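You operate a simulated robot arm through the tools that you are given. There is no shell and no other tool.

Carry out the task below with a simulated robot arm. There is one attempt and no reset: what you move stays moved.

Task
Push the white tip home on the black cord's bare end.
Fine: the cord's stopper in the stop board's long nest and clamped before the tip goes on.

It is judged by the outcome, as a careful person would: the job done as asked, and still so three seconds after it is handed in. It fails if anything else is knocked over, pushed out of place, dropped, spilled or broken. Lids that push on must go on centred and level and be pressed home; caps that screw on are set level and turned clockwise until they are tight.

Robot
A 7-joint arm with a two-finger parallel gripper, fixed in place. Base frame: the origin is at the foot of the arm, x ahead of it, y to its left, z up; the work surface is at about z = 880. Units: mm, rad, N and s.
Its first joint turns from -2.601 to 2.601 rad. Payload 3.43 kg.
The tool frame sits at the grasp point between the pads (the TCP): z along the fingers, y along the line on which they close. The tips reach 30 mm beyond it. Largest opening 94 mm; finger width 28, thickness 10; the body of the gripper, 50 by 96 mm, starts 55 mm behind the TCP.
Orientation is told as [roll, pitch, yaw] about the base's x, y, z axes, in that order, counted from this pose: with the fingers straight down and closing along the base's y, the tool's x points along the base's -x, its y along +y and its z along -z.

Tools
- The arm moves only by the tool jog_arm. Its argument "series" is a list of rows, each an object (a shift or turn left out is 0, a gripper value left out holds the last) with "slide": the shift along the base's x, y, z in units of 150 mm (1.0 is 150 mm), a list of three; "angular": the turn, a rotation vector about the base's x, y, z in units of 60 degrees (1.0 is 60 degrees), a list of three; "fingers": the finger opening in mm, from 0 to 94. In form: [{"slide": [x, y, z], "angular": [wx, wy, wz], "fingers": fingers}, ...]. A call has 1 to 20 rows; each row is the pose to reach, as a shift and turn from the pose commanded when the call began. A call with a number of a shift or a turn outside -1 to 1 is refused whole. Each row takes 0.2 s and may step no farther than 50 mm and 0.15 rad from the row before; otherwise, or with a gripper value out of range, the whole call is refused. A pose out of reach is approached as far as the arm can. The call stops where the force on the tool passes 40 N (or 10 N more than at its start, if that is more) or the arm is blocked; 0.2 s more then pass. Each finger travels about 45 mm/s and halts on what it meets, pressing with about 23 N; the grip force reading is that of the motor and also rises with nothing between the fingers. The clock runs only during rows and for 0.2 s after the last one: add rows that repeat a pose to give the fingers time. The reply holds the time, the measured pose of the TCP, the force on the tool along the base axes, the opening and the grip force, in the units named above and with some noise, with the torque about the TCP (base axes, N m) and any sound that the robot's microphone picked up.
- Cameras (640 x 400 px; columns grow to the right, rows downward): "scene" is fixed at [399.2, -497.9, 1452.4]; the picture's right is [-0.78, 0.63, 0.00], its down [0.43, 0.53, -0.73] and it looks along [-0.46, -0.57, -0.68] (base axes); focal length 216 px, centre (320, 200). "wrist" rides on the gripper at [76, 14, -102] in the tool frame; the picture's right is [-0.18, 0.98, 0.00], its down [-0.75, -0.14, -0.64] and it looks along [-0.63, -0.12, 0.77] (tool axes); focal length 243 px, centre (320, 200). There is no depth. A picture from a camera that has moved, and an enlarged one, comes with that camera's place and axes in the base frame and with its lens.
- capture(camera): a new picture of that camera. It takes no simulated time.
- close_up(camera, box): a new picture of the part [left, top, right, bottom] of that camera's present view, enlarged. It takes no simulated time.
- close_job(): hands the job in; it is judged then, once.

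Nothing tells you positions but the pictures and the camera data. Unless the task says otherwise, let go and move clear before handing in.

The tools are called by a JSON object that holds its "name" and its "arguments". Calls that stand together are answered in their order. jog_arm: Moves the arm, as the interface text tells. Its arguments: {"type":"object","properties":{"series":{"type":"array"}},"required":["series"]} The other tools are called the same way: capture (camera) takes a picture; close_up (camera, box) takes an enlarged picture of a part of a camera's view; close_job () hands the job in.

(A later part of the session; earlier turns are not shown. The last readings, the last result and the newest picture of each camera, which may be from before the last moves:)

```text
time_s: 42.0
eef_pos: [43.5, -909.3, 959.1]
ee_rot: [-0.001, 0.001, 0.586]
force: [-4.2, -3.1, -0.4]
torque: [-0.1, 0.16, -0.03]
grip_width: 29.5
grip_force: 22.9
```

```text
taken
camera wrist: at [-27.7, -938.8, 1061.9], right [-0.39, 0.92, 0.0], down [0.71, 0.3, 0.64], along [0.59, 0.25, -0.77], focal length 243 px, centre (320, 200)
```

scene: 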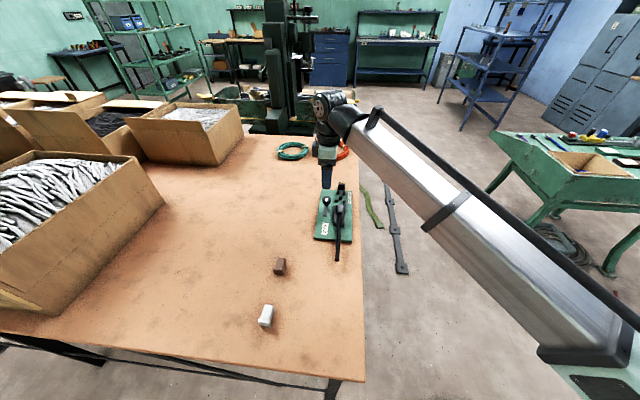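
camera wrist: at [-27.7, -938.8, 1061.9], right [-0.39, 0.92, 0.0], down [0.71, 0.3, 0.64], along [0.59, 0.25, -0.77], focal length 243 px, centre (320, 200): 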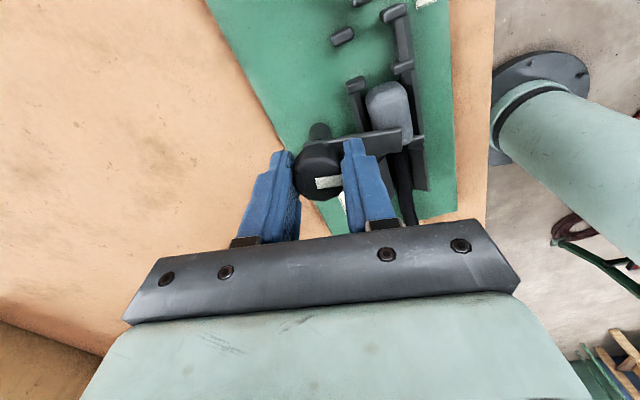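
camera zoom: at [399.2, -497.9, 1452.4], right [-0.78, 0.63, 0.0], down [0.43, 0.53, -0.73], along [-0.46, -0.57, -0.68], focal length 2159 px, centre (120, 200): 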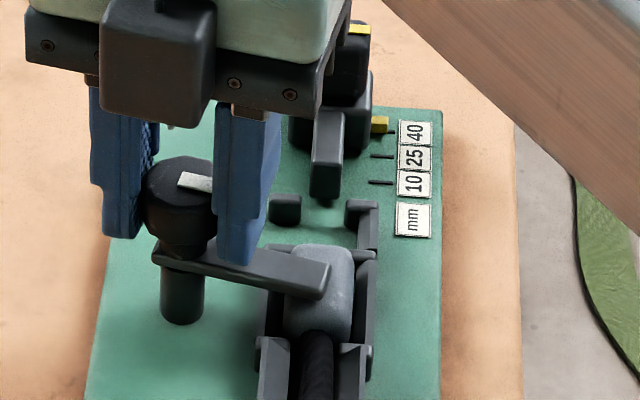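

{"name": "jog_arm", "arguments": {"series": [{"slide": [-0.001, -0.001, 0], "angular": [0, 0, 0.06]}, {"slide": [-0.001, -0.001, 0], "angular": [0, 0, 0.12]}, {"slide": [-0.001, -0.001, 0], "angular": [0, 0, 0.19]}, {"slide": [-0.001, -0.001, 0], "angular": [0, 0, 0.19]}]}}

{"name": "close_up", "arguments": {"camera": "scene", "box": [318, 180, 362, 220]}}

{"name": "close_up", "arguments": {"camera": "wrist", "box": [280, 60, 440, 220]}}

```text
time_s: 43.0
eef_pos: [44.1, -909.7, 957.9]
ee_rot: [0.0, 0.001, 0.787]
force: [-1.4, -1.7, 2.5]
torque: [-0.04, 0.03, -0.1]
grip_width: 29.5
grip_force: 22.4
```

```text
10.00 times, centred on (340, 200) of scene
camera zoom: at [399.2, -497.9, 1452.4], right [-0.78, 0.63, 0.0], down [0.43, 0.53, -0.73], along [-0.46, -0.57, -0.68], focal length 2159 px, centre (120, 200)
```

zoom: 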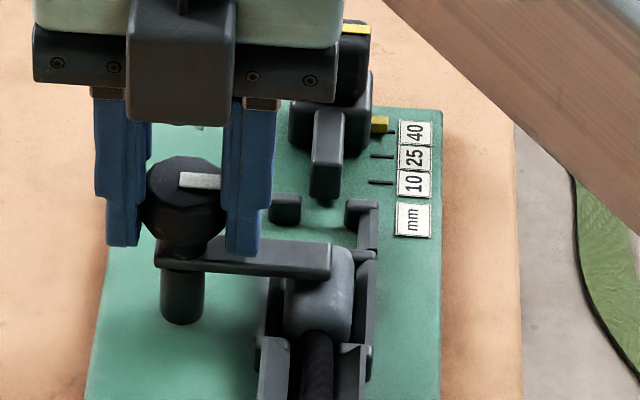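

```text
2.50 times, centred on (360, 140) of wrist
camera zoom: at [-20.4, -952.2, 1061.9], right [-0.57, 0.82, 0.0], down [0.63, 0.43, 0.64], along [0.53, 0.36, -0.77], focal length 606 px, centre (220, 350)
```

zoom: 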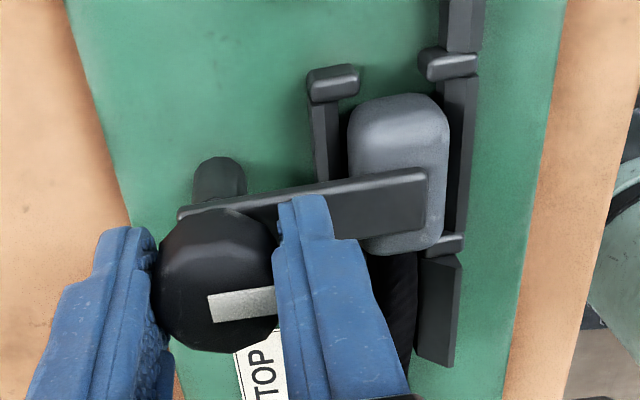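

The bar now lies squarely across the stopper. A slight resisting torque appeared, so I'll test just a few degrees more to feel whether it is at its end stop.

{"name": "jog_arm", "arguments": {"series": [{"angular": [0, 0, 0.03]}, {"angular": [0, 0, 0.06]}, {"angular": [0, 0, 0.06]}]}}

{"name": "close_up", "arguments": {"camera": "scene", "box": [318, 180, 362, 220]}}

{"name": "close_up", "arguments": {"camera": "scene", "box": [318, 205, 362, 265]}}

```text
time_s: 43.8
eef_pos: [44.2, -908.8, 958.8]
ee_rot: [-0.001, 0.001, 0.85]
force: [2.4, 1.7, 2.2]
torque: [0.06, -0.06, -0.2]
grip_width: 29.4
grip_force: 23.1
```

```text
10.00 times, centred on (340, 200) of scene
camera zoom: at [399.2, -497.9, 1452.4], right [-0.78, 0.63, 0.0], down [0.43, 0.53, -0.73], along [-0.46, -0.57, -0.68], focal length 2159 px, centre (120, 200)
```

zoom: 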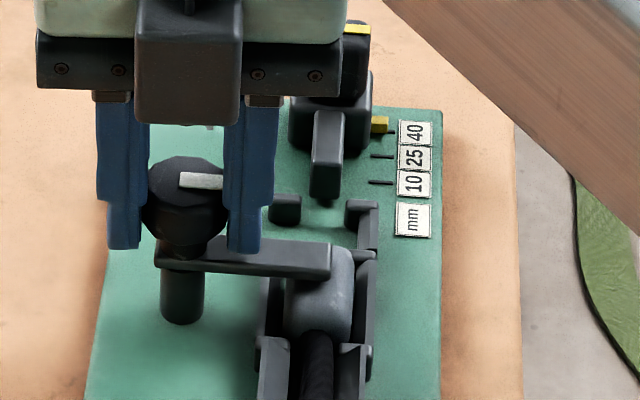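

```text
6.67 times, centred on (340, 235) of scene
camera zoom: at [399.2, -497.9, 1452.4], right [-0.78, 0.63, 0.0], down [0.43, 0.53, -0.73], along [-0.46, -0.57, -0.68], focal length 1439 px, centre (187, -33)
```

zoom: 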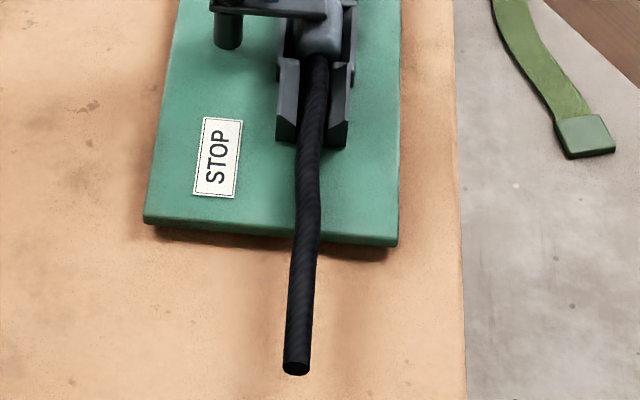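

The knob is at its end stop (the gripper turned but the bar stayed at 90°). The clamp is closed. I'll release the knob and rise.

{"name": "jog_arm", "arguments": {"series": [{"angular": [0, 0, -0.04]}, {"angular": [0, 0, -0.06], "fingers": 40}, {"angular": [0, 0, -0.06], "fingers": 60}, {"angular": [0, 0, -0.06], "fingers": 60}, {"angular": [0, 0, -0.06], "fingers": 60}]}}

{"name": "jog_arm", "arguments": {"series": [{"slide": [0, 0, 0.1]}, {"slide": [0, 0, 0.25]}, {"slide": [0, 0, 0.45]}, {"slide": [0, 0, 0.67]}, {"slide": [0, 0, 0.67]}]}}

{"name": "capture", "arguments": {"camera": "wrist"}}

{"name": "close_up", "arguments": {"camera": "scene", "box": [318, 180, 362, 220]}}

```text
time_s: 45.0
eef_pos: [43.8, -910.2, 958.6]
ee_rot: [0.0, -0.001, 0.785]
force: [0.2, -0.9, 1.0]
torque: [0.0, 0.0, 0.01]
grip_width: 60.0
grip_force: 0.1
```

```text
time_s: 46.2
eef_pos: [42.8, -908.2, 1061.0]
ee_rot: [0.0, -0.001, 0.786]
force: [-0.3, 0.6, 0.5]
torque: [0.0, 0.0, 0.0]
grip_width: 60.0
grip_force: 0.0
```

```text
taken
camera wrist: at [-21.5, -951.7, 1163.2], right [-0.56, 0.83, 0.0], down [0.63, 0.43, 0.64], along [0.53, 0.36, -0.77], focal length 243 px, centre (320, 200)
```

wrist: 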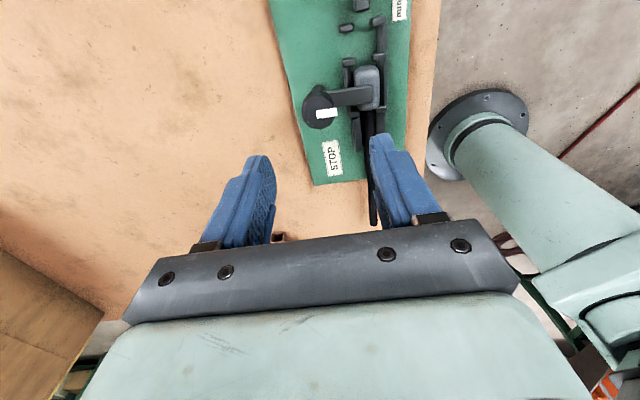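

```text
10.00 times, centred on (340, 200) of scene
camera zoom: at [399.2, -497.9, 1452.4], right [-0.78, 0.63, 0.0], down [0.43, 0.53, -0.73], along [-0.46, -0.57, -0.68], focal length 2159 px, centre (120, 200)
```

zoom: 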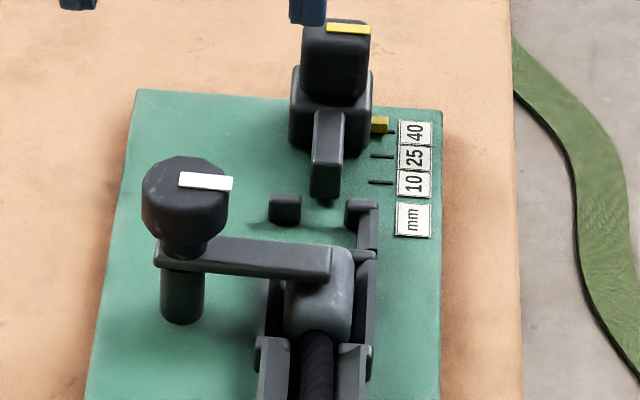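

The clamp stays closed after release. Now for the white tip: I'll move over to it and inspect its exact pose.

{"name": "jog_arm", "arguments": {"series": [{"slide": [0.27, 0.155, 0]}, {"slide": [0.54, 0.31, 0]}, {"slide": [0.81, 0.465, 0]}, {"slide": [0.825, 0.473, 0]}]}}

{"name": "jog_arm", "arguments": {"series": [{"slide": [0.27, 0.155, 0]}, {"slide": [0.54, 0.31, 0]}, {"slide": [0.81, 0.465, 0]}, {"slide": [0.825, 0.473, 0]}]}}

{"name": "jog_arm", "arguments": {"series": [{"slide": [0.27, 0.155, 0]}, {"slide": [0.54, 0.31, 0]}, {"slide": [0.81, 0.465, 0]}, {"slide": [0.825, 0.473, 0]}, {"slide": [0.825, 0.473, 0]}]}}

{"name": "capture", "arguments": {"camera": "wrist"}}

{"name": "capture", "arguments": {"camera": "scene"}}

```text
time_s: 47.2
eef_pos: [168.3, -836.1, 1059.4]
ee_rot: [-0.001, -0.001, 0.786]
force: [0.9, -1.1, -0.4]
torque: [-0.02, 0.02, -0.01]
grip_width: 60.1
grip_force: 0.1
```

```text
time_s: 48.2
eef_pos: [290.8, -765.7, 1059.4]
ee_rot: [0.0, 0.001, 0.786]
force: [-0.7, -0.6, -0.6]
torque: [0.06, 0.0, 0.03]
grip_width: 60.1
grip_force: 0.0
```

```text
time_s: 49.4
eef_pos: [415.7, -696.6, 1061.2]
ee_rot: [0.0, -0.001, 0.784]
force: [0.1, -0.6, 0.3]
torque: [-0.01, 0.01, -0.02]
grip_width: 59.9
grip_force: 0.0
```

```text
taken
camera wrist: at [350.8, -739.9, 1164.5], right [-0.56, 0.83, 0.0], down [0.63, 0.43, 0.64], along [0.53, 0.36, -0.77], focal length 243 px, centre (320, 200)
```

wrist: 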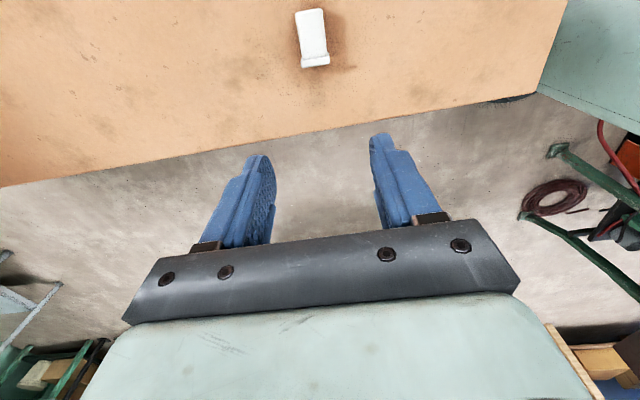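

```text
taken
```

scene: 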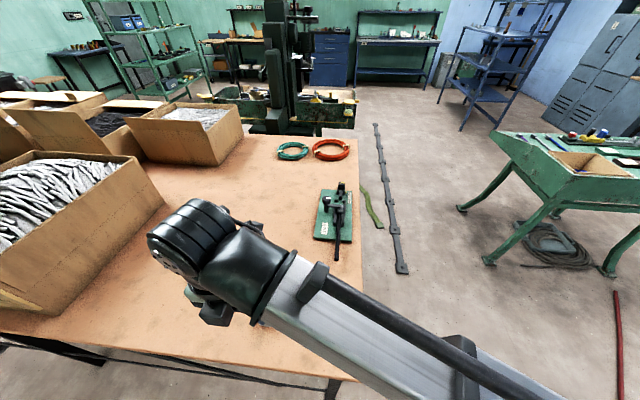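

{"name": "close_up", "arguments": {"camera": "wrist", "box": [280, 0, 350, 80]}}

{"name": "close_up", "arguments": {"camera": "scene", "box": [315, 200, 365, 270]}}

```text
5.00 times, centred on (315, 40) of wrist
camera zoom: at [350.8, -739.9, 1164.5], right [-0.56, 0.83, 0.0], down [0.63, 0.43, 0.64], along [0.53, 0.36, -0.77], focal length 1213 px, centre (345, 1000)
```

zoom: 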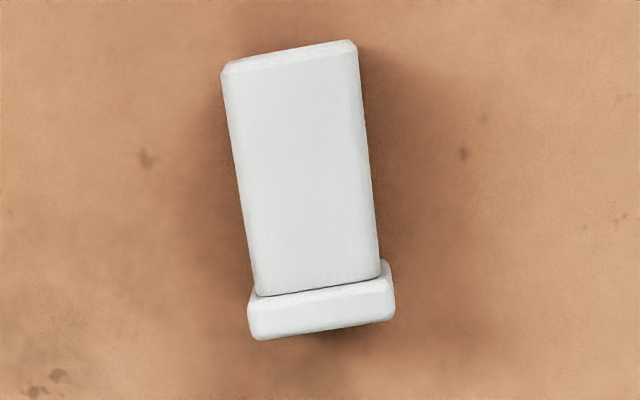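

```text
5.71 times, centred on (340, 235) of scene
camera zoom: at [399.2, -497.9, 1452.4], right [-0.78, 0.63, 0.0], down [0.43, 0.53, -0.73], along [-0.46, -0.57, -0.68], focal length 1234 px, centre (206, 0)
```

zoom: 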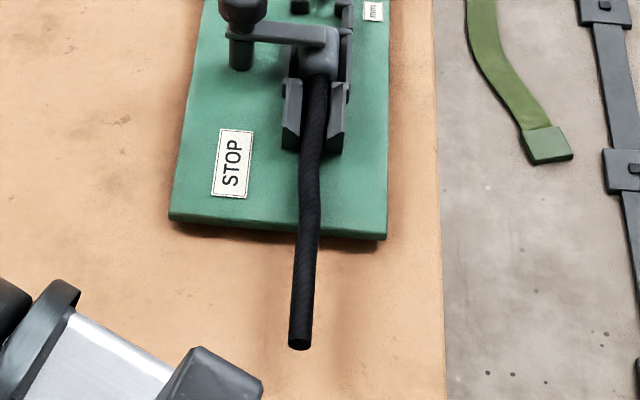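

The white tip lies with its open socket facing the cord (toward -u) and its flange at the other end; its axis is about 2° off the 45° line. I'll move over it and lower to a check height.

{"name": "jog_arm", "arguments": {"series": [{"slide": [-0.13, -0.115, -0.1], "angular": [0, 0, -0.02], "fingers": 50}, {"slide": [-0.263, -0.229, -0.25], "angular": [0, 0, -0.037], "fingers": 48}, {"slide": [-0.263, -0.229, -0.45], "angular": [0, 0, -0.037], "fingers": 48}, {"slide": [-0.263, -0.229, -0.6], "angular": [0, 0, -0.037], "fingers": 48}, {"slide": [-0.263, -0.229, -0.6], "angular": [0, 0, -0.037], "fingers": 48}, {"slide": [-0.263, -0.229, -0.6], "angular": [0, 0, -0.037], "fingers": 48}]}}

{"name": "capture", "arguments": {"camera": "wrist"}}

{"name": "close_up", "arguments": {"camera": "wrist", "box": [260, 90, 390, 220]}}

```text
time_s: 50.8
eef_pos: [374.8, -731.2, 968.8]
ee_rot: [-0.001, 0.001, 0.747]
force: [0.7, -0.3, -0.4]
torque: [0.0, 0.01, 0.03]
grip_width: 48.0
grip_force: 0.0
```

```text
taken
camera wrist: at [309.6, -771.2, 1071.7], right [-0.53, 0.85, 0.0], down [0.65, 0.41, 0.64], along [0.54, 0.34, -0.77], focal length 243 px, centre (320, 200)
```

wrist: 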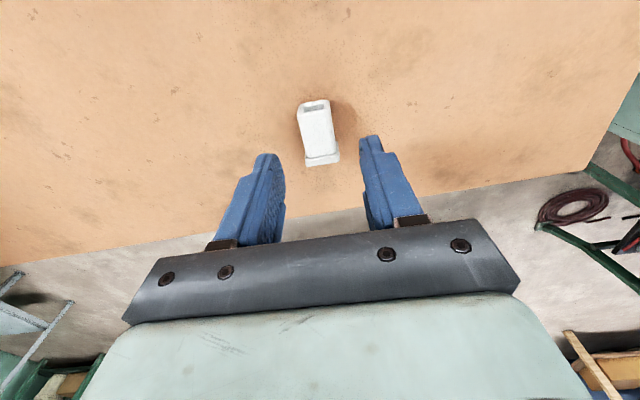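

```text
3.08 times, centred on (325, 155) of wrist
camera zoom: at [309.6, -771.2, 1071.7], right [-0.53, 0.85, 0.0], down [0.65, 0.41, 0.64], along [0.54, 0.34, -0.77], focal length 746 px, centre (305, 338)
```

zoom: 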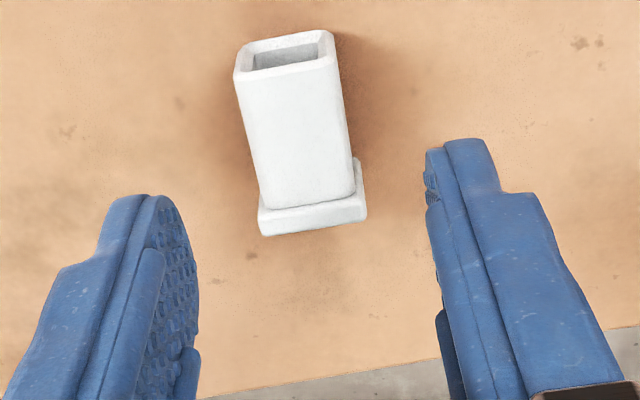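

The tip is centred between the fingers to about 1 mm. Lowering to just above the table and closing on its sides.

{"name": "jog_arm", "arguments": {"series": [{"slide": [-0.005, -0.005, -0.15]}, {"slide": [-0.005, -0.005, -0.28]}, {"slide": [-0.005, -0.005, -0.34]}, {"slide": [-0.005, -0.005, -0.37]}, {"slide": [-0.005, -0.005, -0.37]}]}}

{"name": "jog_arm", "arguments": {"series": [{"fingers": 36}, {"fingers": 26}, {"fingers": 16}, {"fingers": 12}, {"fingers": 12}]}}

{"name": "capture", "arguments": {"camera": "wrist"}}

{"name": "close_up", "arguments": {"camera": "wrist", "box": [270, 100, 370, 210]}}

```text
time_s: 52.0
eef_pos: [375.7, -731.4, 913.6]
ee_rot: [0.001, -0.001, 0.748]
force: [-0.3, 0.8, -0.9]
torque: [0.0, 0.0, 0.01]
grip_width: 48.3
grip_force: 0.1
```

```text
time_s: 53.2
eef_pos: [374.7, -731.7, 913.1]
ee_rot: [0.0, -0.001, 0.747]
force: [-1.1, -0.7, 0.0]
torque: [-0.01, 0.05, -0.05]
grip_width: 23.5
grip_force: 22.8
```

```text
taken
camera wrist: at [308.8, -771.5, 1016.6], right [-0.53, 0.85, 0.0], down [0.65, 0.41, 0.64], along [0.54, 0.34, -0.77], focal length 243 px, centre (320, 200)
```

wrist: 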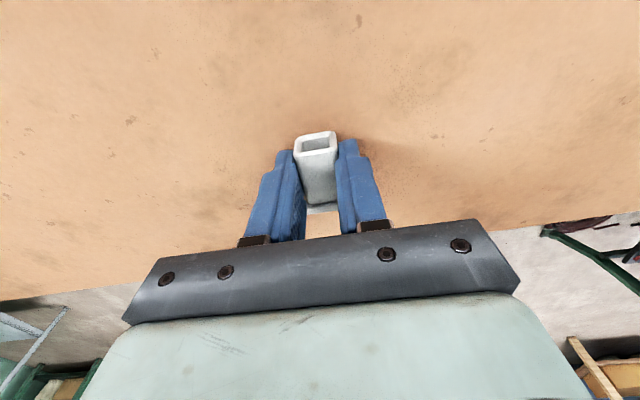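

```text
3.64 times, centred on (320, 155) of wrist
camera zoom: at [308.8, -771.5, 1016.6], right [-0.53, 0.85, 0.0], down [0.65, 0.41, 0.64], along [0.54, 0.34, -0.77], focal length 882 px, centre (320, 364)
```

zoom: 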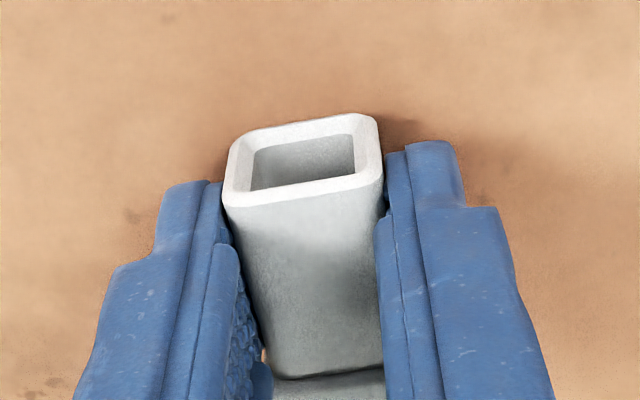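

The tip is held firmly (23.5 mm), and its socket faces the camera side, toward the cord. I'll lift it and carry it to just beyond the cord's bare end, staying high for now.

{"name": "jog_arm", "arguments": {"series": [{"slide": [0, 0, 0.1]}, {"slide": [0, 0, 0.3], "angular": [0, 0, 0.028]}, {"slide": [0, 0, 0.58], "angular": [0, 0, 0.028]}, {"slide": [-0.3, 0.03, 0.58], "angular": [0, 0, 0.028]}, {"slide": [-0.6, 0.06, 0.58], "angular": [0, 0, 0.028]}, {"slide": [-0.9, 0.09, 0.58], "angular": [0, 0, 0.028]}, {"slide": [-0.9, 0.09, 0.58], "angular": [0, 0, 0.028]}]}}

{"name": "jog_arm", "arguments": {"series": [{"slide": [-0.2, 0.02, 0]}, {"slide": [-0.44, 0.027, 0]}, {"slide": [-0.44, 0.027, 0]}, {"slide": [-0.44, 0.027, 0]}]}}

{"name": "capture", "arguments": {"camera": "wrist"}}

{"name": "close_up", "arguments": {"camera": "scene", "box": [300, 190, 380, 280]}}

```text
time_s: 54.8
eef_pos: [238.2, -718.7, 1001.1]
ee_rot: [0.002, -0.001, 0.777]
force: [-0.4, 0.1, -0.7]
torque: [0.01, 0.04, 0.01]
grip_width: 23.0
grip_force: 23.2
```

```text
time_s: 55.8
eef_pos: [175.0, -715.5, 1000.9]
ee_rot: [0.0, 0.0, 0.777]
force: [-0.2, 0.1, -0.1]
torque: [0.0, 0.0, 0.06]
grip_width: 23.1
grip_force: 23.4
```

```text
taken
camera wrist: at [109.2, -758.3, 1105.6], right [-0.56, 0.83, 0.0], down [0.64, 0.43, 0.64], along [0.53, 0.36, -0.77], focal length 243 px, centre (320, 200)
```

wrist: 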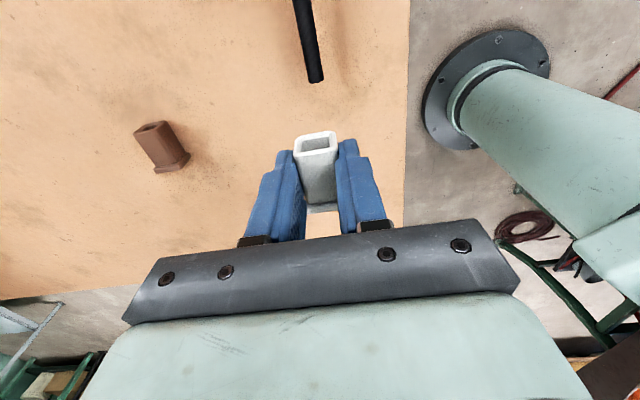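

```text
4.44 times, centred on (340, 235) of scene
camera zoom: at [399.2, -497.9, 1452.4], right [-0.78, 0.63, 0.0], down [0.43, 0.53, -0.73], along [-0.46, -0.57, -0.68], focal length 960 px, centre (231, 44)
```

zoom: 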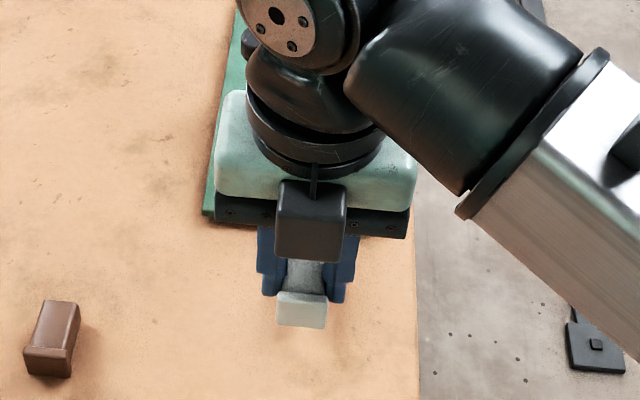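

Both the cord's bare end and the tip's socket are visible in the wrist view. I'll measure the bare end here, then again lower down to triangulate its height.

{"name": "close_up", "arguments": {"camera": "wrist", "box": [285, 40, 345, 90]}}

{"name": "close_up", "arguments": {"camera": "wrist", "box": [280, 120, 360, 220]}}

{"name": "jog_arm", "arguments": {"series": [{"slide": [0, 0, -0.1]}, {"slide": [0, 0, -0.22]}, {"slide": [0, 0, -0.33]}, {"slide": [0, 0, -0.33]}, {"slide": [0, 0, -0.33]}]}}

{"name": "capture", "arguments": {"camera": "wrist"}}

{"name": "close_up", "arguments": {"camera": "wrist", "box": [285, 40, 345, 90]}}

{"name": "close_up", "arguments": {"camera": "wrist", "box": [270, 0, 350, 100]}}

```text
8.00 times, centred on (315, 65) of wrist
camera zoom: at [109.2, -758.3, 1105.6], right [-0.56, 0.83, 0.0], down [0.64, 0.43, 0.64], along [0.53, 0.36, -0.77], focal length 1941 px, centre (360, 1280)
```

zoom: 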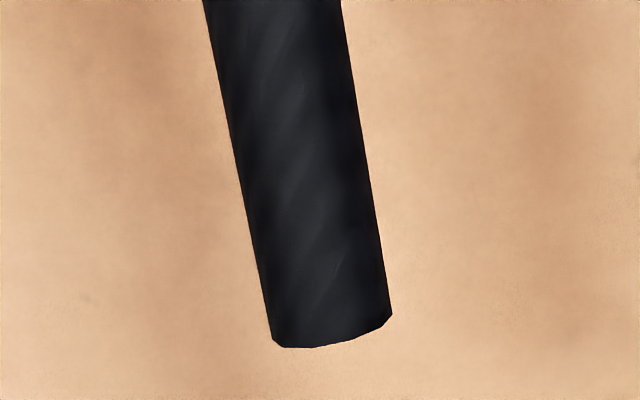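

```text
4.00 times, centred on (320, 170) of wrist
camera zoom: at [109.2, -758.3, 1105.6], right [-0.56, 0.83, 0.0], down [0.64, 0.43, 0.64], along [0.53, 0.36, -0.77], focal length 970 px, centre (320, 320)
```

zoom: 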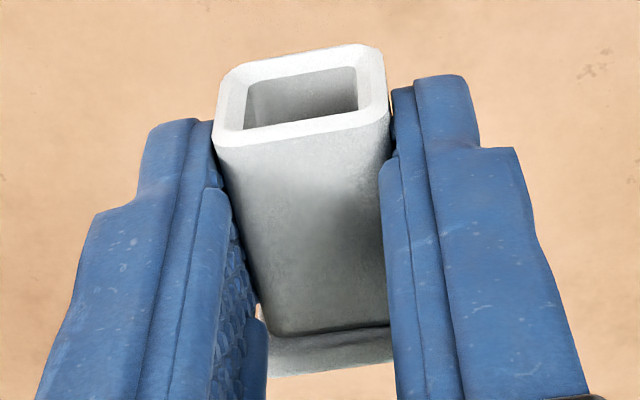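

```text
time_s: 57.0
eef_pos: [173.8, -714.8, 953.2]
ee_rot: [0.0, 0.001, 0.778]
force: [0.2, -0.6, -0.2]
torque: [-0.01, -0.03, -0.03]
grip_width: 23.5
grip_force: 22.8
```

```text
taken
camera wrist: at [108.6, -756.8, 1055.8], right [-0.56, 0.83, 0.0], down [0.64, 0.43, 0.64], along [0.53, 0.36, -0.77], focal length 243 px, centre (320, 200)
```

wrist: 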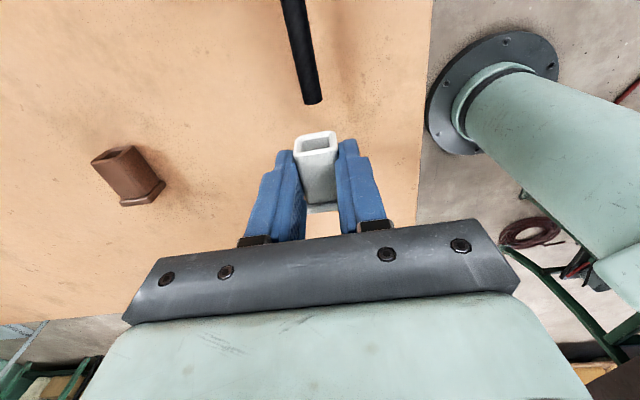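

```text
8.00 times, centred on (315, 65) of wrist
camera zoom: at [108.6, -756.8, 1055.8], right [-0.56, 0.83, 0.0], down [0.64, 0.43, 0.64], along [0.53, 0.36, -0.77], focal length 1941 px, centre (360, 1280)
```

zoom: 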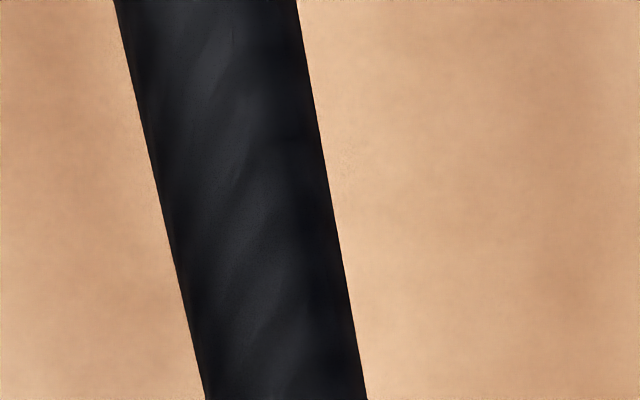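

```text
4.00 times, centred on (310, 50) of wrist
camera zoom: at [108.6, -756.8, 1055.8], right [-0.56, 0.83, 0.0], down [0.64, 0.43, 0.64], along [0.53, 0.36, -0.77], focal length 970 px, centre (360, 800)
```

zoom: 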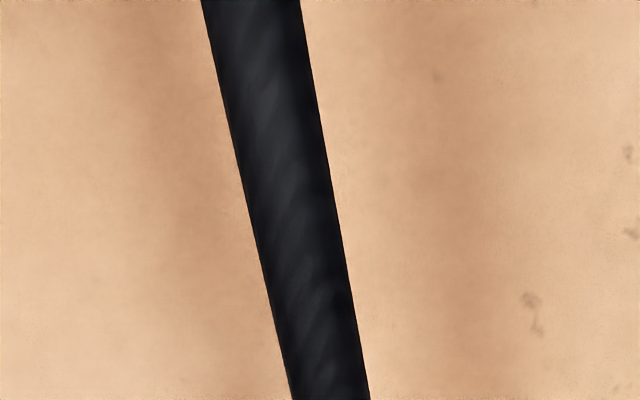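

{"name": "close_up", "arguments": {"camera": "wrist", "box": [280, 65, 340, 115]}}

{"name": "close_up", "arguments": {"camera": "wrist", "box": [280, 70, 360, 170]}}

```text
8.00 times, centred on (310, 90) of wrist
camera zoom: at [108.6, -756.8, 1055.8], right [-0.56, 0.83, 0.0], down [0.64, 0.43, 0.64], along [0.53, 0.36, -0.77], focal length 1941 px, centre (400, 1080)
```

zoom: 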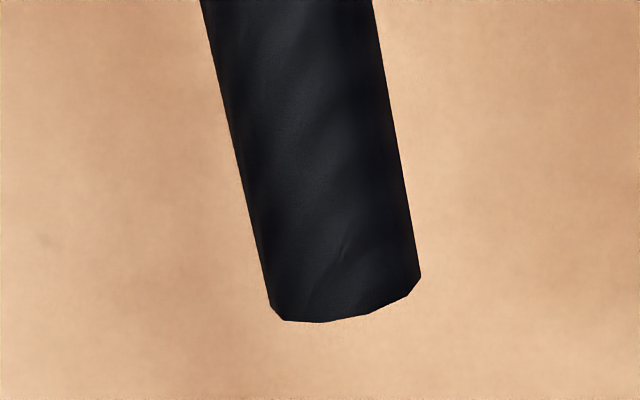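

```text
4.00 times, centred on (320, 120) of wrist
camera zoom: at [108.6, -756.8, 1055.8], right [-0.56, 0.83, 0.0], down [0.64, 0.43, 0.64], along [0.53, 0.36, -0.77], focal length 970 px, centre (320, 520)
```

zoom: 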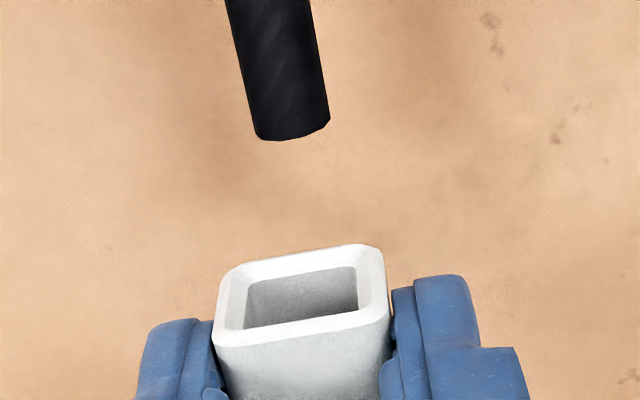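

Triangulation puts the bare end at z ≈ 899.5, about 11 mm ahead of the socket rim and 0.7 mm to one side. I'll pitch the tip about 3.5° to level it, because its flange tilted it on the table. Then I'll shift slightly and lower it in line with the cord.

{"name": "jog_arm", "arguments": {"series": [{"slide": [-0.0031, 0.0031, -0.06], "angular": [-0.02, 0.02, 0]}, {"slide": [-0.0031, 0.0031, -0.12], "angular": [-0.0407, 0.0414, 0]}, {"slide": [-0.0031, 0.0031, -0.18], "angular": [-0.0407, 0.0414, 0]}, {"slide": [-0.0031, 0.0031, -0.22], "angular": [-0.0407, 0.0414, 0]}, {"slide": [-0.0031, 0.0031, -0.22], "angular": [-0.0407, 0.0414, 0]}, {"slide": [-0.0031, 0.0031, -0.22], "angular": [-0.0407, 0.0414, 0]}]}}

{"name": "capture", "arguments": {"camera": "wrist"}}

{"name": "close_up", "arguments": {"camera": "wrist", "box": [270, 70, 370, 200]}}

{"name": "close_up", "arguments": {"camera": "scene", "box": [310, 220, 370, 290]}}

```text
time_s: 58.4
eef_pos: [174.6, -712.4, 919.0]
ee_rot: [0.002, 0.061, 0.778]
force: [-0.3, 0.3, -0.4]
torque: [-0.01, 0.03, -0.03]
grip_width: 23.6
grip_force: 23.1
```

```text
taken
camera wrist: at [112.9, -751.1, 1026.5], right [-0.56, 0.83, -0.01], down [0.66, 0.45, 0.6], along [0.5, 0.32, -0.8], focal length 243 px, centre (320, 200)
```

wrist: 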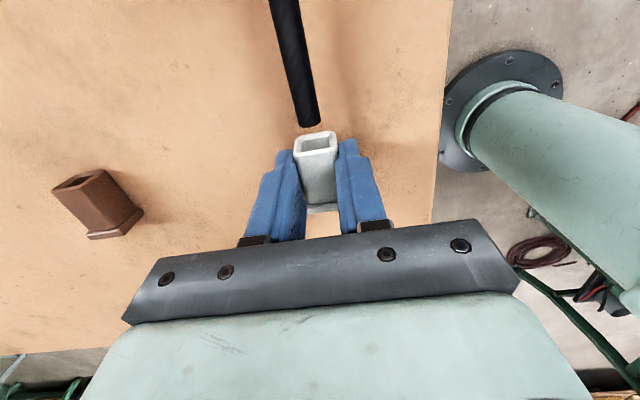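

```text
3.08 times, centred on (320, 135) of wrist
camera zoom: at [112.9, -751.1, 1026.5], right [-0.56, 0.83, -0.01], down [0.66, 0.45, 0.6], along [0.5, 0.32, -0.8], focal length 746 px, centre (320, 400)
```

zoom: 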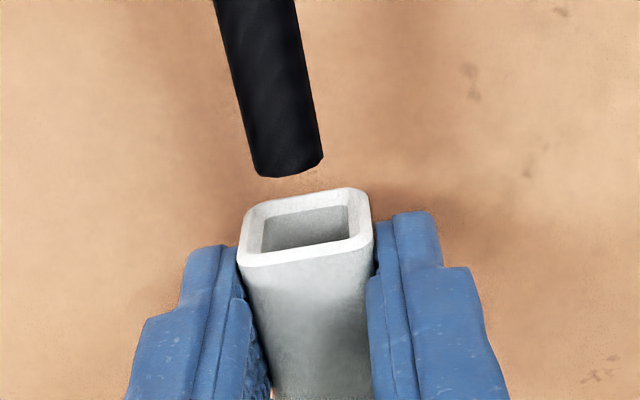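

```text
5.71 times, centred on (340, 255) of scene
camera zoom: at [399.2, -497.9, 1452.4], right [-0.78, 0.63, 0.0], down [0.43, 0.53, -0.73], along [-0.46, -0.57, -0.68], focal length 1234 px, centre (206, -114)
```

zoom: 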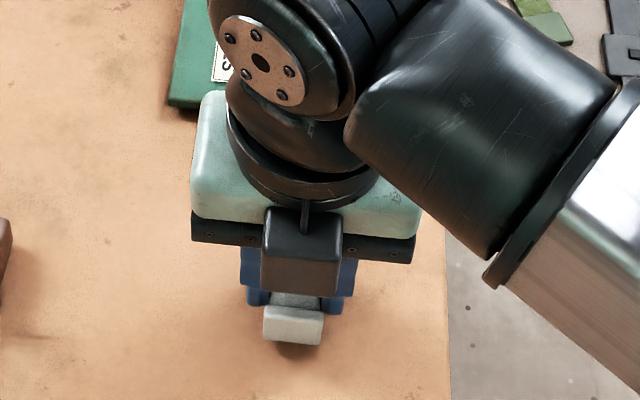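

The cord end lines up with the socket opening. I'll advance about 10 mm along the cord axis, leaving a 2–3 mm gap, and check again.

{"name": "jog_arm", "arguments": {"series": [{"slide": [-0.0238, -0.0234, 0]}, {"slide": [-0.0476, -0.0467, 0]}, {"slide": [-0.0476, -0.0467, 0]}, {"slide": [-0.0476, -0.0467, 0]}]}}

{"name": "capture", "arguments": {"camera": "wrist"}}

{"name": "close_up", "arguments": {"camera": "wrist", "box": [270, 80, 370, 180]}}

{"name": "close_up", "arguments": {"camera": "scene", "box": [320, 235, 360, 285]}}

```text
time_s: 59.4
eef_pos: [166.1, -720.7, 918.3]
ee_rot: [0.0, 0.06, 0.777]
force: [-0.1, -0.1, -0.4]
torque: [-0.01, 0.0, 0.02]
grip_width: 23.3
grip_force: 22.9
```

```text
taken
camera wrist: at [106.0, -758.2, 1026.5], right [-0.56, 0.83, -0.01], down [0.66, 0.45, 0.6], along [0.5, 0.32, -0.8], focal length 243 px, centre (320, 200)
```

wrist: 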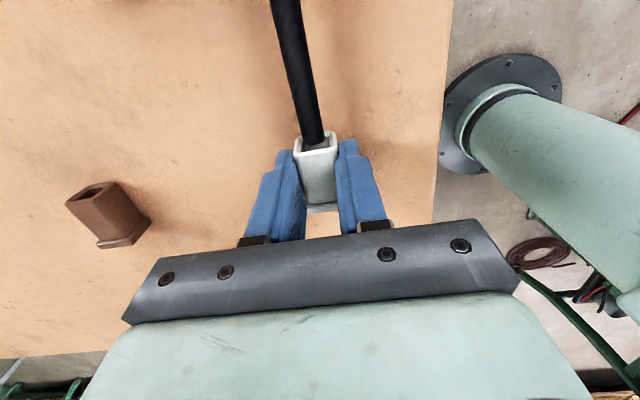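

```text
4.00 times, centred on (320, 130) of wrist
camera zoom: at [106.0, -758.2, 1026.5], right [-0.56, 0.83, -0.01], down [0.66, 0.45, 0.6], along [0.5, 0.32, -0.8], focal length 970 px, centre (320, 480)
```

zoom: 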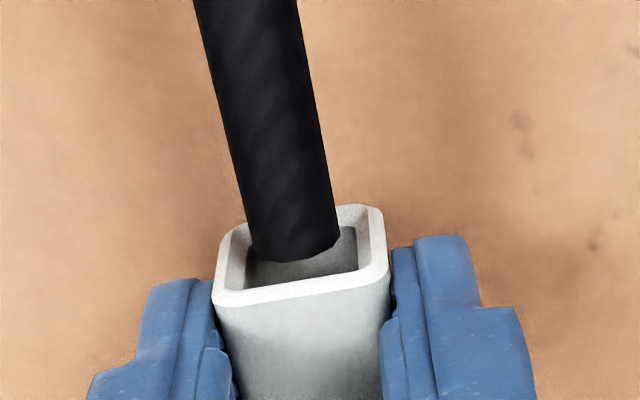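

```text
8.00 times, centred on (340, 260) of scene
camera zoom: at [399.2, -497.9, 1452.4], right [-0.78, 0.63, 0.0], down [0.43, 0.53, -0.73], along [-0.46, -0.57, -0.68], focal length 1727 px, centre (160, -280)
```

zoom: 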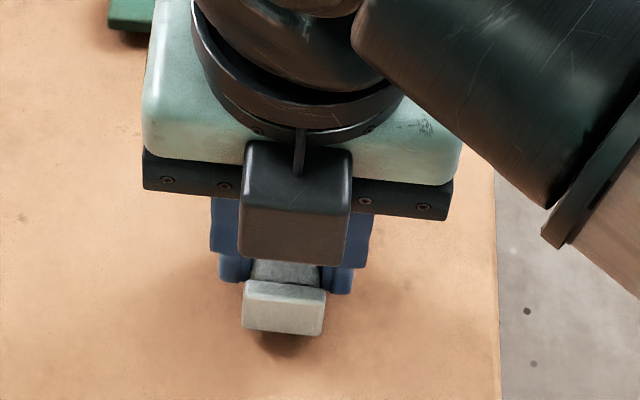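

The end is at the socket mouth with clearance visible all round. I'll advance in 1 mm steps with force checks.

{"name": "jog_arm", "arguments": {"series": [{"slide": [-0.0048, -0.0047, 0]}, {"slide": [-0.0095, -0.0093, 0]}, {"slide": [-0.0095, -0.0093, 0]}]}}

{"name": "jog_arm", "arguments": {"series": [{"slide": [-0.0048, -0.0047, 0]}, {"slide": [-0.0095, -0.0093, 0]}, {"slide": [-0.0095, -0.0093, 0]}]}}

{"name": "close_up", "arguments": {"camera": "wrist", "box": [270, 80, 370, 180]}}

```text
time_s: 60.2
eef_pos: [165.5, -722.0, 918.3]
ee_rot: [-0.001, 0.061, 0.776]
force: [0.7, -0.4, -0.6]
torque: [0.0, 0.04, -0.01]
grip_width: 23.4
grip_force: 22.7
```

```text
time_s: 61.0
eef_pos: [162.7, -723.3, 917.8]
ee_rot: [0.001, 0.061, 0.777]
force: [-0.1, 0.0, 0.3]
torque: [0.02, -0.02, -0.01]
grip_width: 23.4
grip_force: 22.6
```

```text
4.00 times, centred on (320, 130) of wrist
camera zoom: at [102.9, -761.3, 1025.7], right [-0.56, 0.83, -0.01], down [0.66, 0.45, 0.59], along [0.5, 0.32, -0.8], focal length 970 px, centre (320, 480)
```

zoom: 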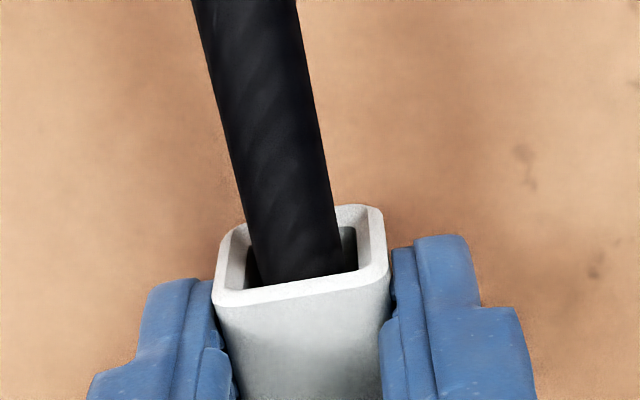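

The cord has entered the socket with no contact force. Continuing to advance in small steps.

{"name": "jog_arm", "arguments": {"series": [{"slide": [-0.0095, -0.0093, 0]}, {"slide": [-0.019, -0.0187, 0]}, {"slide": [-0.019, -0.0187, 0]}]}}

{"name": "jog_arm", "arguments": {"series": [{"slide": [-0.0095, -0.0093, 0]}, {"slide": [-0.019, -0.0187, 0]}, {"slide": [-0.019, -0.0187, 0]}]}}

{"name": "close_up", "arguments": {"camera": "wrist", "box": [270, 80, 370, 180]}}

```text
time_s: 61.8
eef_pos: [161.6, -727.1, 918.2]
ee_rot: [0.0, 0.061, 0.777]
force: [0.3, 1.4, -0.8]
torque: [0.0, -0.01, -0.06]
grip_width: 23.4
grip_force: 22.8
```

```text
time_s: 62.6
eef_pos: [157.3, -728.2, 918.8]
ee_rot: [0.0, 0.062, 0.774]
force: [0.1, 0.0, 0.0]
torque: [0.02, -0.02, 0.01]
grip_width: 23.4
grip_force: 23.6
```

```text
4.00 times, centred on (320, 130) of wrist
camera zoom: at [97.3, -766.2, 1025.9], right [-0.56, 0.83, -0.01], down [0.66, 0.45, 0.6], along [0.5, 0.32, -0.8], focal length 970 px, centre (320, 480)
```

zoom: 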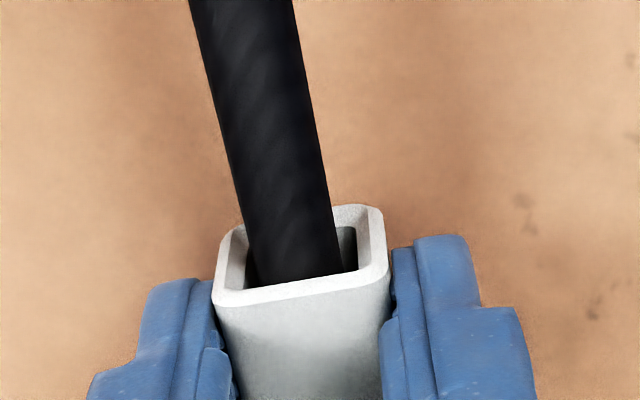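

{"name": "jog_arm", "arguments": {"series": [{"slide": [-0.0095, -0.0093, 0]}, {"slide": [-0.019, -0.0187, 0]}, {"slide": [-0.019, -0.0187, 0]}]}}

{"name": "jog_arm", "arguments": {"series": [{"slide": [-0.0095, -0.0093, 0]}, {"slide": [-0.019, -0.0187, 0]}, {"slide": [-0.019, -0.0187, 0]}]}}

{"name": "jog_arm", "arguments": {"series": [{"slide": [-0.0095, -0.0093, 0]}, {"slide": [-0.019, -0.0187, 0]}, {"slide": [-0.019, -0.0187, 0]}]}}

```text
time_s: 63.4
eef_pos: [153.3, -730.7, 917.8]
ee_rot: [0.001, 0.062, 0.777]
force: [0.2, -0.3, -0.3]
torque: [-0.04, 0.0, -0.03]
grip_width: 23.6
grip_force: 23.6
```

```text
time_s: 64.2
eef_pos: [152.3, -734.0, 919.0]
ee_rot: [0.001, 0.061, 0.776]
force: [-0.5, -0.5, 0.1]
torque: [0.01, -0.02, 0.04]
grip_width: 23.5
grip_force: 23.4
```

```text
time_s: 65.0
eef_pos: [147.9, -737.9, 917.6]
ee_rot: [-0.001, 0.06, 0.776]
force: [0.1, 0.1, -0.6]
torque: [-0.02, 0.0, -0.01]
grip_width: 23.3
grip_force: 23.0
```

{"name": "jog_arm", "arguments": {"series": [{"slide": [-0.0095, -0.0093, 0]}, {"slide": [-0.0143, -0.014, 0]}, {"slide": [-0.0143, -0.014, 0]}]}}

{"name": "jog_arm", "arguments": {"series": [{"slide": [-0.0095, -0.0093, 0]}, {"slide": [-0.0143, -0.014, 0]}, {"slide": [-0.0143, -0.014, 0]}]}}

{"name": "capture", "arguments": {"camera": "wrist"}}

{"name": "close_up", "arguments": {"camera": "wrist", "box": [270, 80, 370, 180]}}

{"name": "capture", "arguments": {"camera": "scene"}}

```text
time_s: 65.8
eef_pos: [147.1, -738.4, 919.4]
ee_rot: [-0.001, 0.061, 0.776]
force: [-0.8, 0.4, -0.7]
torque: [0.0, -0.06, 0.03]
grip_width: 23.3
grip_force: 23.4
```

```text
time_s: 66.6
eef_pos: [145.2, -741.4, 917.9]
ee_rot: [-0.001, 0.063, 0.776]
force: [-0.1, -0.2, -0.2]
torque: [0.0, -0.03, -0.01]
grip_width: 23.2
grip_force: 22.6
```

```text
taken
camera wrist: at [84.2, -778.8, 1026.4], right [-0.56, 0.83, -0.01], down [0.66, 0.45, 0.59], along [0.5, 0.32, -0.8], focal length 243 px, centre (320, 200)
```

wrist: 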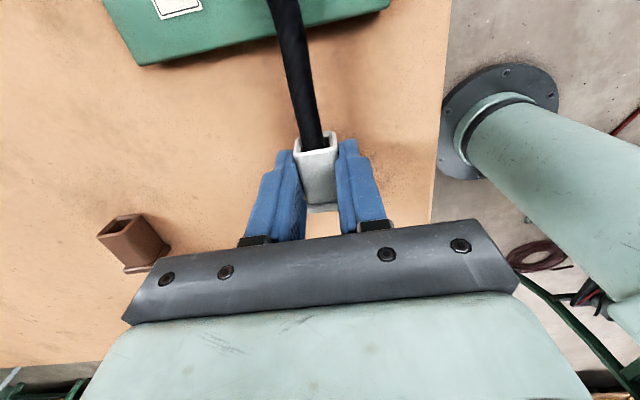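

```text
4.00 times, centred on (320, 130) of wrist
camera zoom: at [84.2, -778.8, 1026.4], right [-0.56, 0.83, -0.01], down [0.66, 0.45, 0.59], along [0.5, 0.32, -0.8], focal length 970 px, centre (320, 480)
```

zoom: 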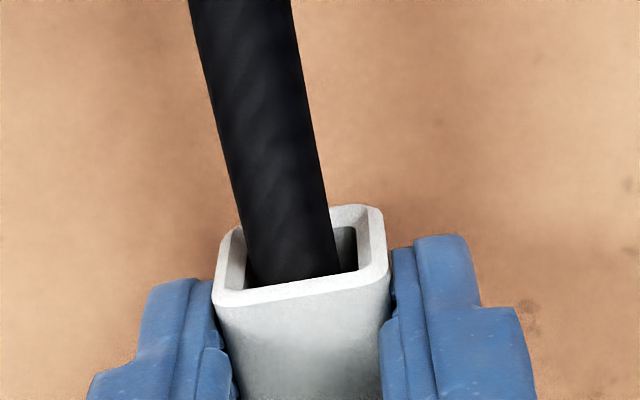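

```text
taken
```

scene: 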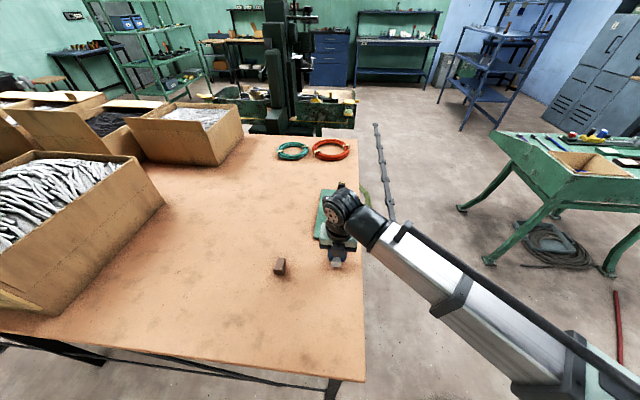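

About 27 mm inserted with no force yet. Continuing until I feel the cord bottom out.

{"name": "jog_arm", "arguments": {"series": [{"slide": [-0.0048, -0.0047, 0]}, {"slide": [-0.0095, -0.0093, 0]}, {"slide": [-0.0095, -0.0093, 0]}]}}

{"name": "jog_arm", "arguments": {"series": [{"slide": [-0.0048, -0.0047, 0]}, {"slide": [-0.0095, -0.0093, 0]}, {"slide": [-0.0095, -0.0093, 0]}]}}

{"name": "jog_arm", "arguments": {"series": [{"slide": [-0.0048, -0.0047, 0]}, {"slide": [-0.0095, -0.0093, 0]}, {"slide": [-0.0095, -0.0093, 0]}]}}

```text
time_s: 67.4
eef_pos: [142.7, -742.5, 919.6]
ee_rot: [0.0, 0.061, 0.777]
force: [-0.3, 1.1, 1.1]
torque: [-0.04, 0.07, 0.02]
grip_width: 23.1
grip_force: 23.0
```

```text
time_s: 68.2
eef_pos: [142.0, -744.9, 918.5]
ee_rot: [0.001, 0.062, 0.776]
force: [-0.5, -1.4, -0.5]
torque: [-0.01, -0.01, -0.01]
grip_width: 23.5
grip_force: 23.1
```

```text
time_s: 69.0
eef_pos: [139.4, -744.7, 919.5]
ee_rot: [0.0, 0.06, 0.775]
force: [0.5, 0.0, -0.2]
torque: [-0.01, 0.0, -0.01]
grip_width: 23.3
grip_force: 23.4
```

{"name": "jog_arm", "arguments": {"series": [{"slide": [-0.0048, -0.0047, 0]}, {"slide": [-0.0095, -0.0093, 0]}, {"slide": [-0.0095, -0.0093, 0]}]}}

{"name": "capture", "arguments": {"camera": "wrist"}}

{"name": "close_up", "arguments": {"camera": "wrist", "box": [270, 80, 370, 180]}}

{"name": "close_up", "arguments": {"camera": "scene", "box": [310, 180, 370, 270]}}

```text
time_s: 69.8
eef_pos: [138.3, -745.6, 918.9]
ee_rot: [0.001, 0.061, 0.775]
force: [-0.2, -0.7, -0.6]
torque: [-0.01, 0.03, 0.0]
grip_width: 23.1
grip_force: 22.5
```

```text
taken
camera wrist: at [78.6, -784.7, 1026.4], right [-0.56, 0.83, -0.01], down [0.66, 0.45, 0.59], along [0.5, 0.32, -0.8], focal length 243 px, centre (320, 200)
```

wrist: 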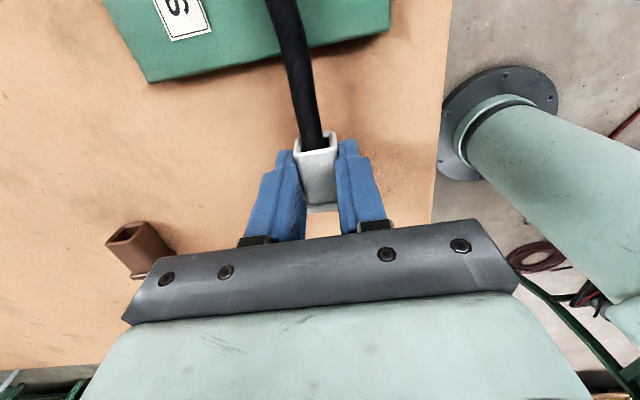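

```text
4.00 times, centred on (320, 130) of wrist
camera zoom: at [78.6, -784.7, 1026.4], right [-0.56, 0.83, -0.01], down [0.66, 0.45, 0.59], along [0.5, 0.32, -0.8], focal length 970 px, centre (320, 480)
```

zoom: 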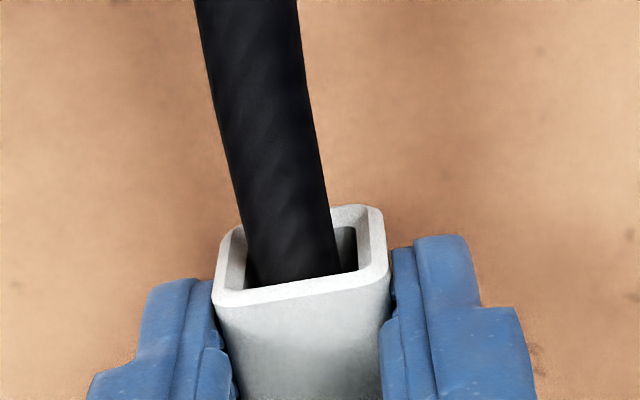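

```text
4.44 times, centred on (340, 225) of scene
camera zoom: at [399.2, -497.9, 1452.4], right [-0.78, 0.63, 0.0], down [0.43, 0.53, -0.73], along [-0.46, -0.57, -0.68], focal length 960 px, centre (231, 89)
```

zoom: 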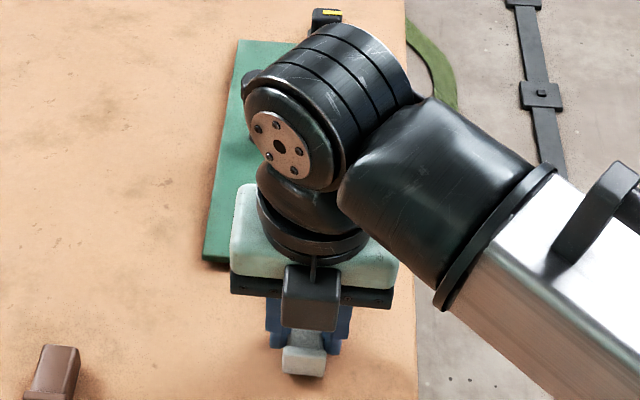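

About 35 mm in; the bottom should be very near. Continuing in 1 mm steps.

{"name": "jog_arm", "arguments": {"series": [{"slide": [-0.0048, -0.0047, 0]}, {"slide": [-0.0067, -0.0066, 0]}, {"slide": [-0.0067, -0.0066, 0]}]}}

{"name": "jog_arm", "arguments": {"series": [{"slide": [-0.0048, -0.0047, 0]}, {"slide": [-0.0067, -0.0066, 0]}, {"slide": [-0.0067, -0.0066, 0]}]}}

{"name": "jog_arm", "arguments": {"series": [{"slide": [-0.0048, -0.0047, 0]}, {"slide": [-0.0067, -0.0066, 0]}, {"slide": [-0.0067, -0.0066, 0]}]}}

```text
time_s: 70.6
eef_pos: [137.8, -746.0, 918.8]
ee_rot: [0.0, 0.06, 0.777]
force: [4.5, 4.0, 0.5]
torque: [0.09, -0.1, 0.03]
grip_width: 23.3
grip_force: 23.2
```

```text
time_s: 71.4
eef_pos: [138.2, -748.7, 919.6]
ee_rot: [0.0, 0.058, 0.777]
force: [9.0, 7.9, -1.5]
torque: [0.33, -0.39, 0.02]
grip_width: 23.5
grip_force: 23.0
```

```text
time_s: 72.2
eef_pos: [136.0, -750.2, 917.1]
ee_rot: [-0.001, 0.061, 0.777]
force: [7.8, 7.4, -1.0]
torque: [0.25, -0.27, -0.05]
grip_width: 23.4
grip_force: 23.3
```

Resistance has started (about 12 N along the cord). Let me check that nothing is slipping: the board's position and the tip in the grip.

{"name": "capture", "arguments": {"camera": "wrist"}}

{"name": "close_up", "arguments": {"camera": "wrist", "box": [270, 80, 370, 220]}}

{"name": "close_up", "arguments": {"camera": "scene", "box": [310, 180, 370, 270]}}

```text
taken
camera wrist: at [76.1, -787.8, 1026.3], right [-0.56, 0.83, -0.01], down [0.66, 0.45, 0.6], along [0.5, 0.32, -0.8], focal length 243 px, centre (320, 200)
```

wrist: 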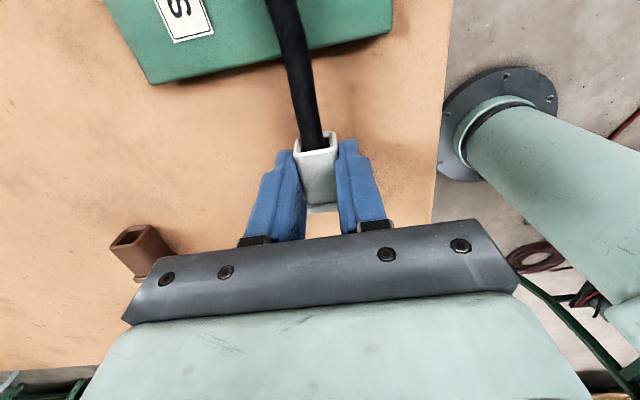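

```text
2.86 times, centred on (320, 150) of wrist
camera zoom: at [76.1, -787.8, 1026.3], right [-0.56, 0.83, -0.01], down [0.66, 0.45, 0.6], along [0.5, 0.32, -0.8], focal length 693 px, centre (320, 343)
```

zoom: 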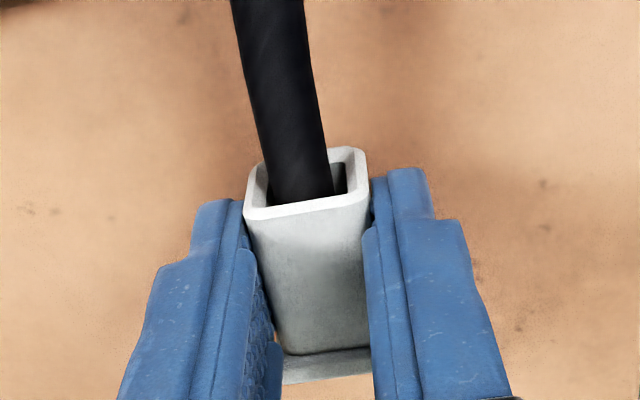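

```text
4.44 times, centred on (340, 225) of scene
camera zoom: at [399.2, -497.9, 1452.4], right [-0.78, 0.63, 0.0], down [0.43, 0.53, -0.73], along [-0.46, -0.57, -0.68], focal length 960 px, centre (231, 89)
```

zoom: 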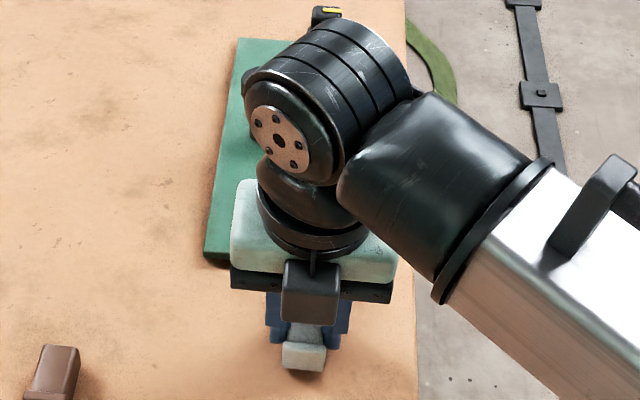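

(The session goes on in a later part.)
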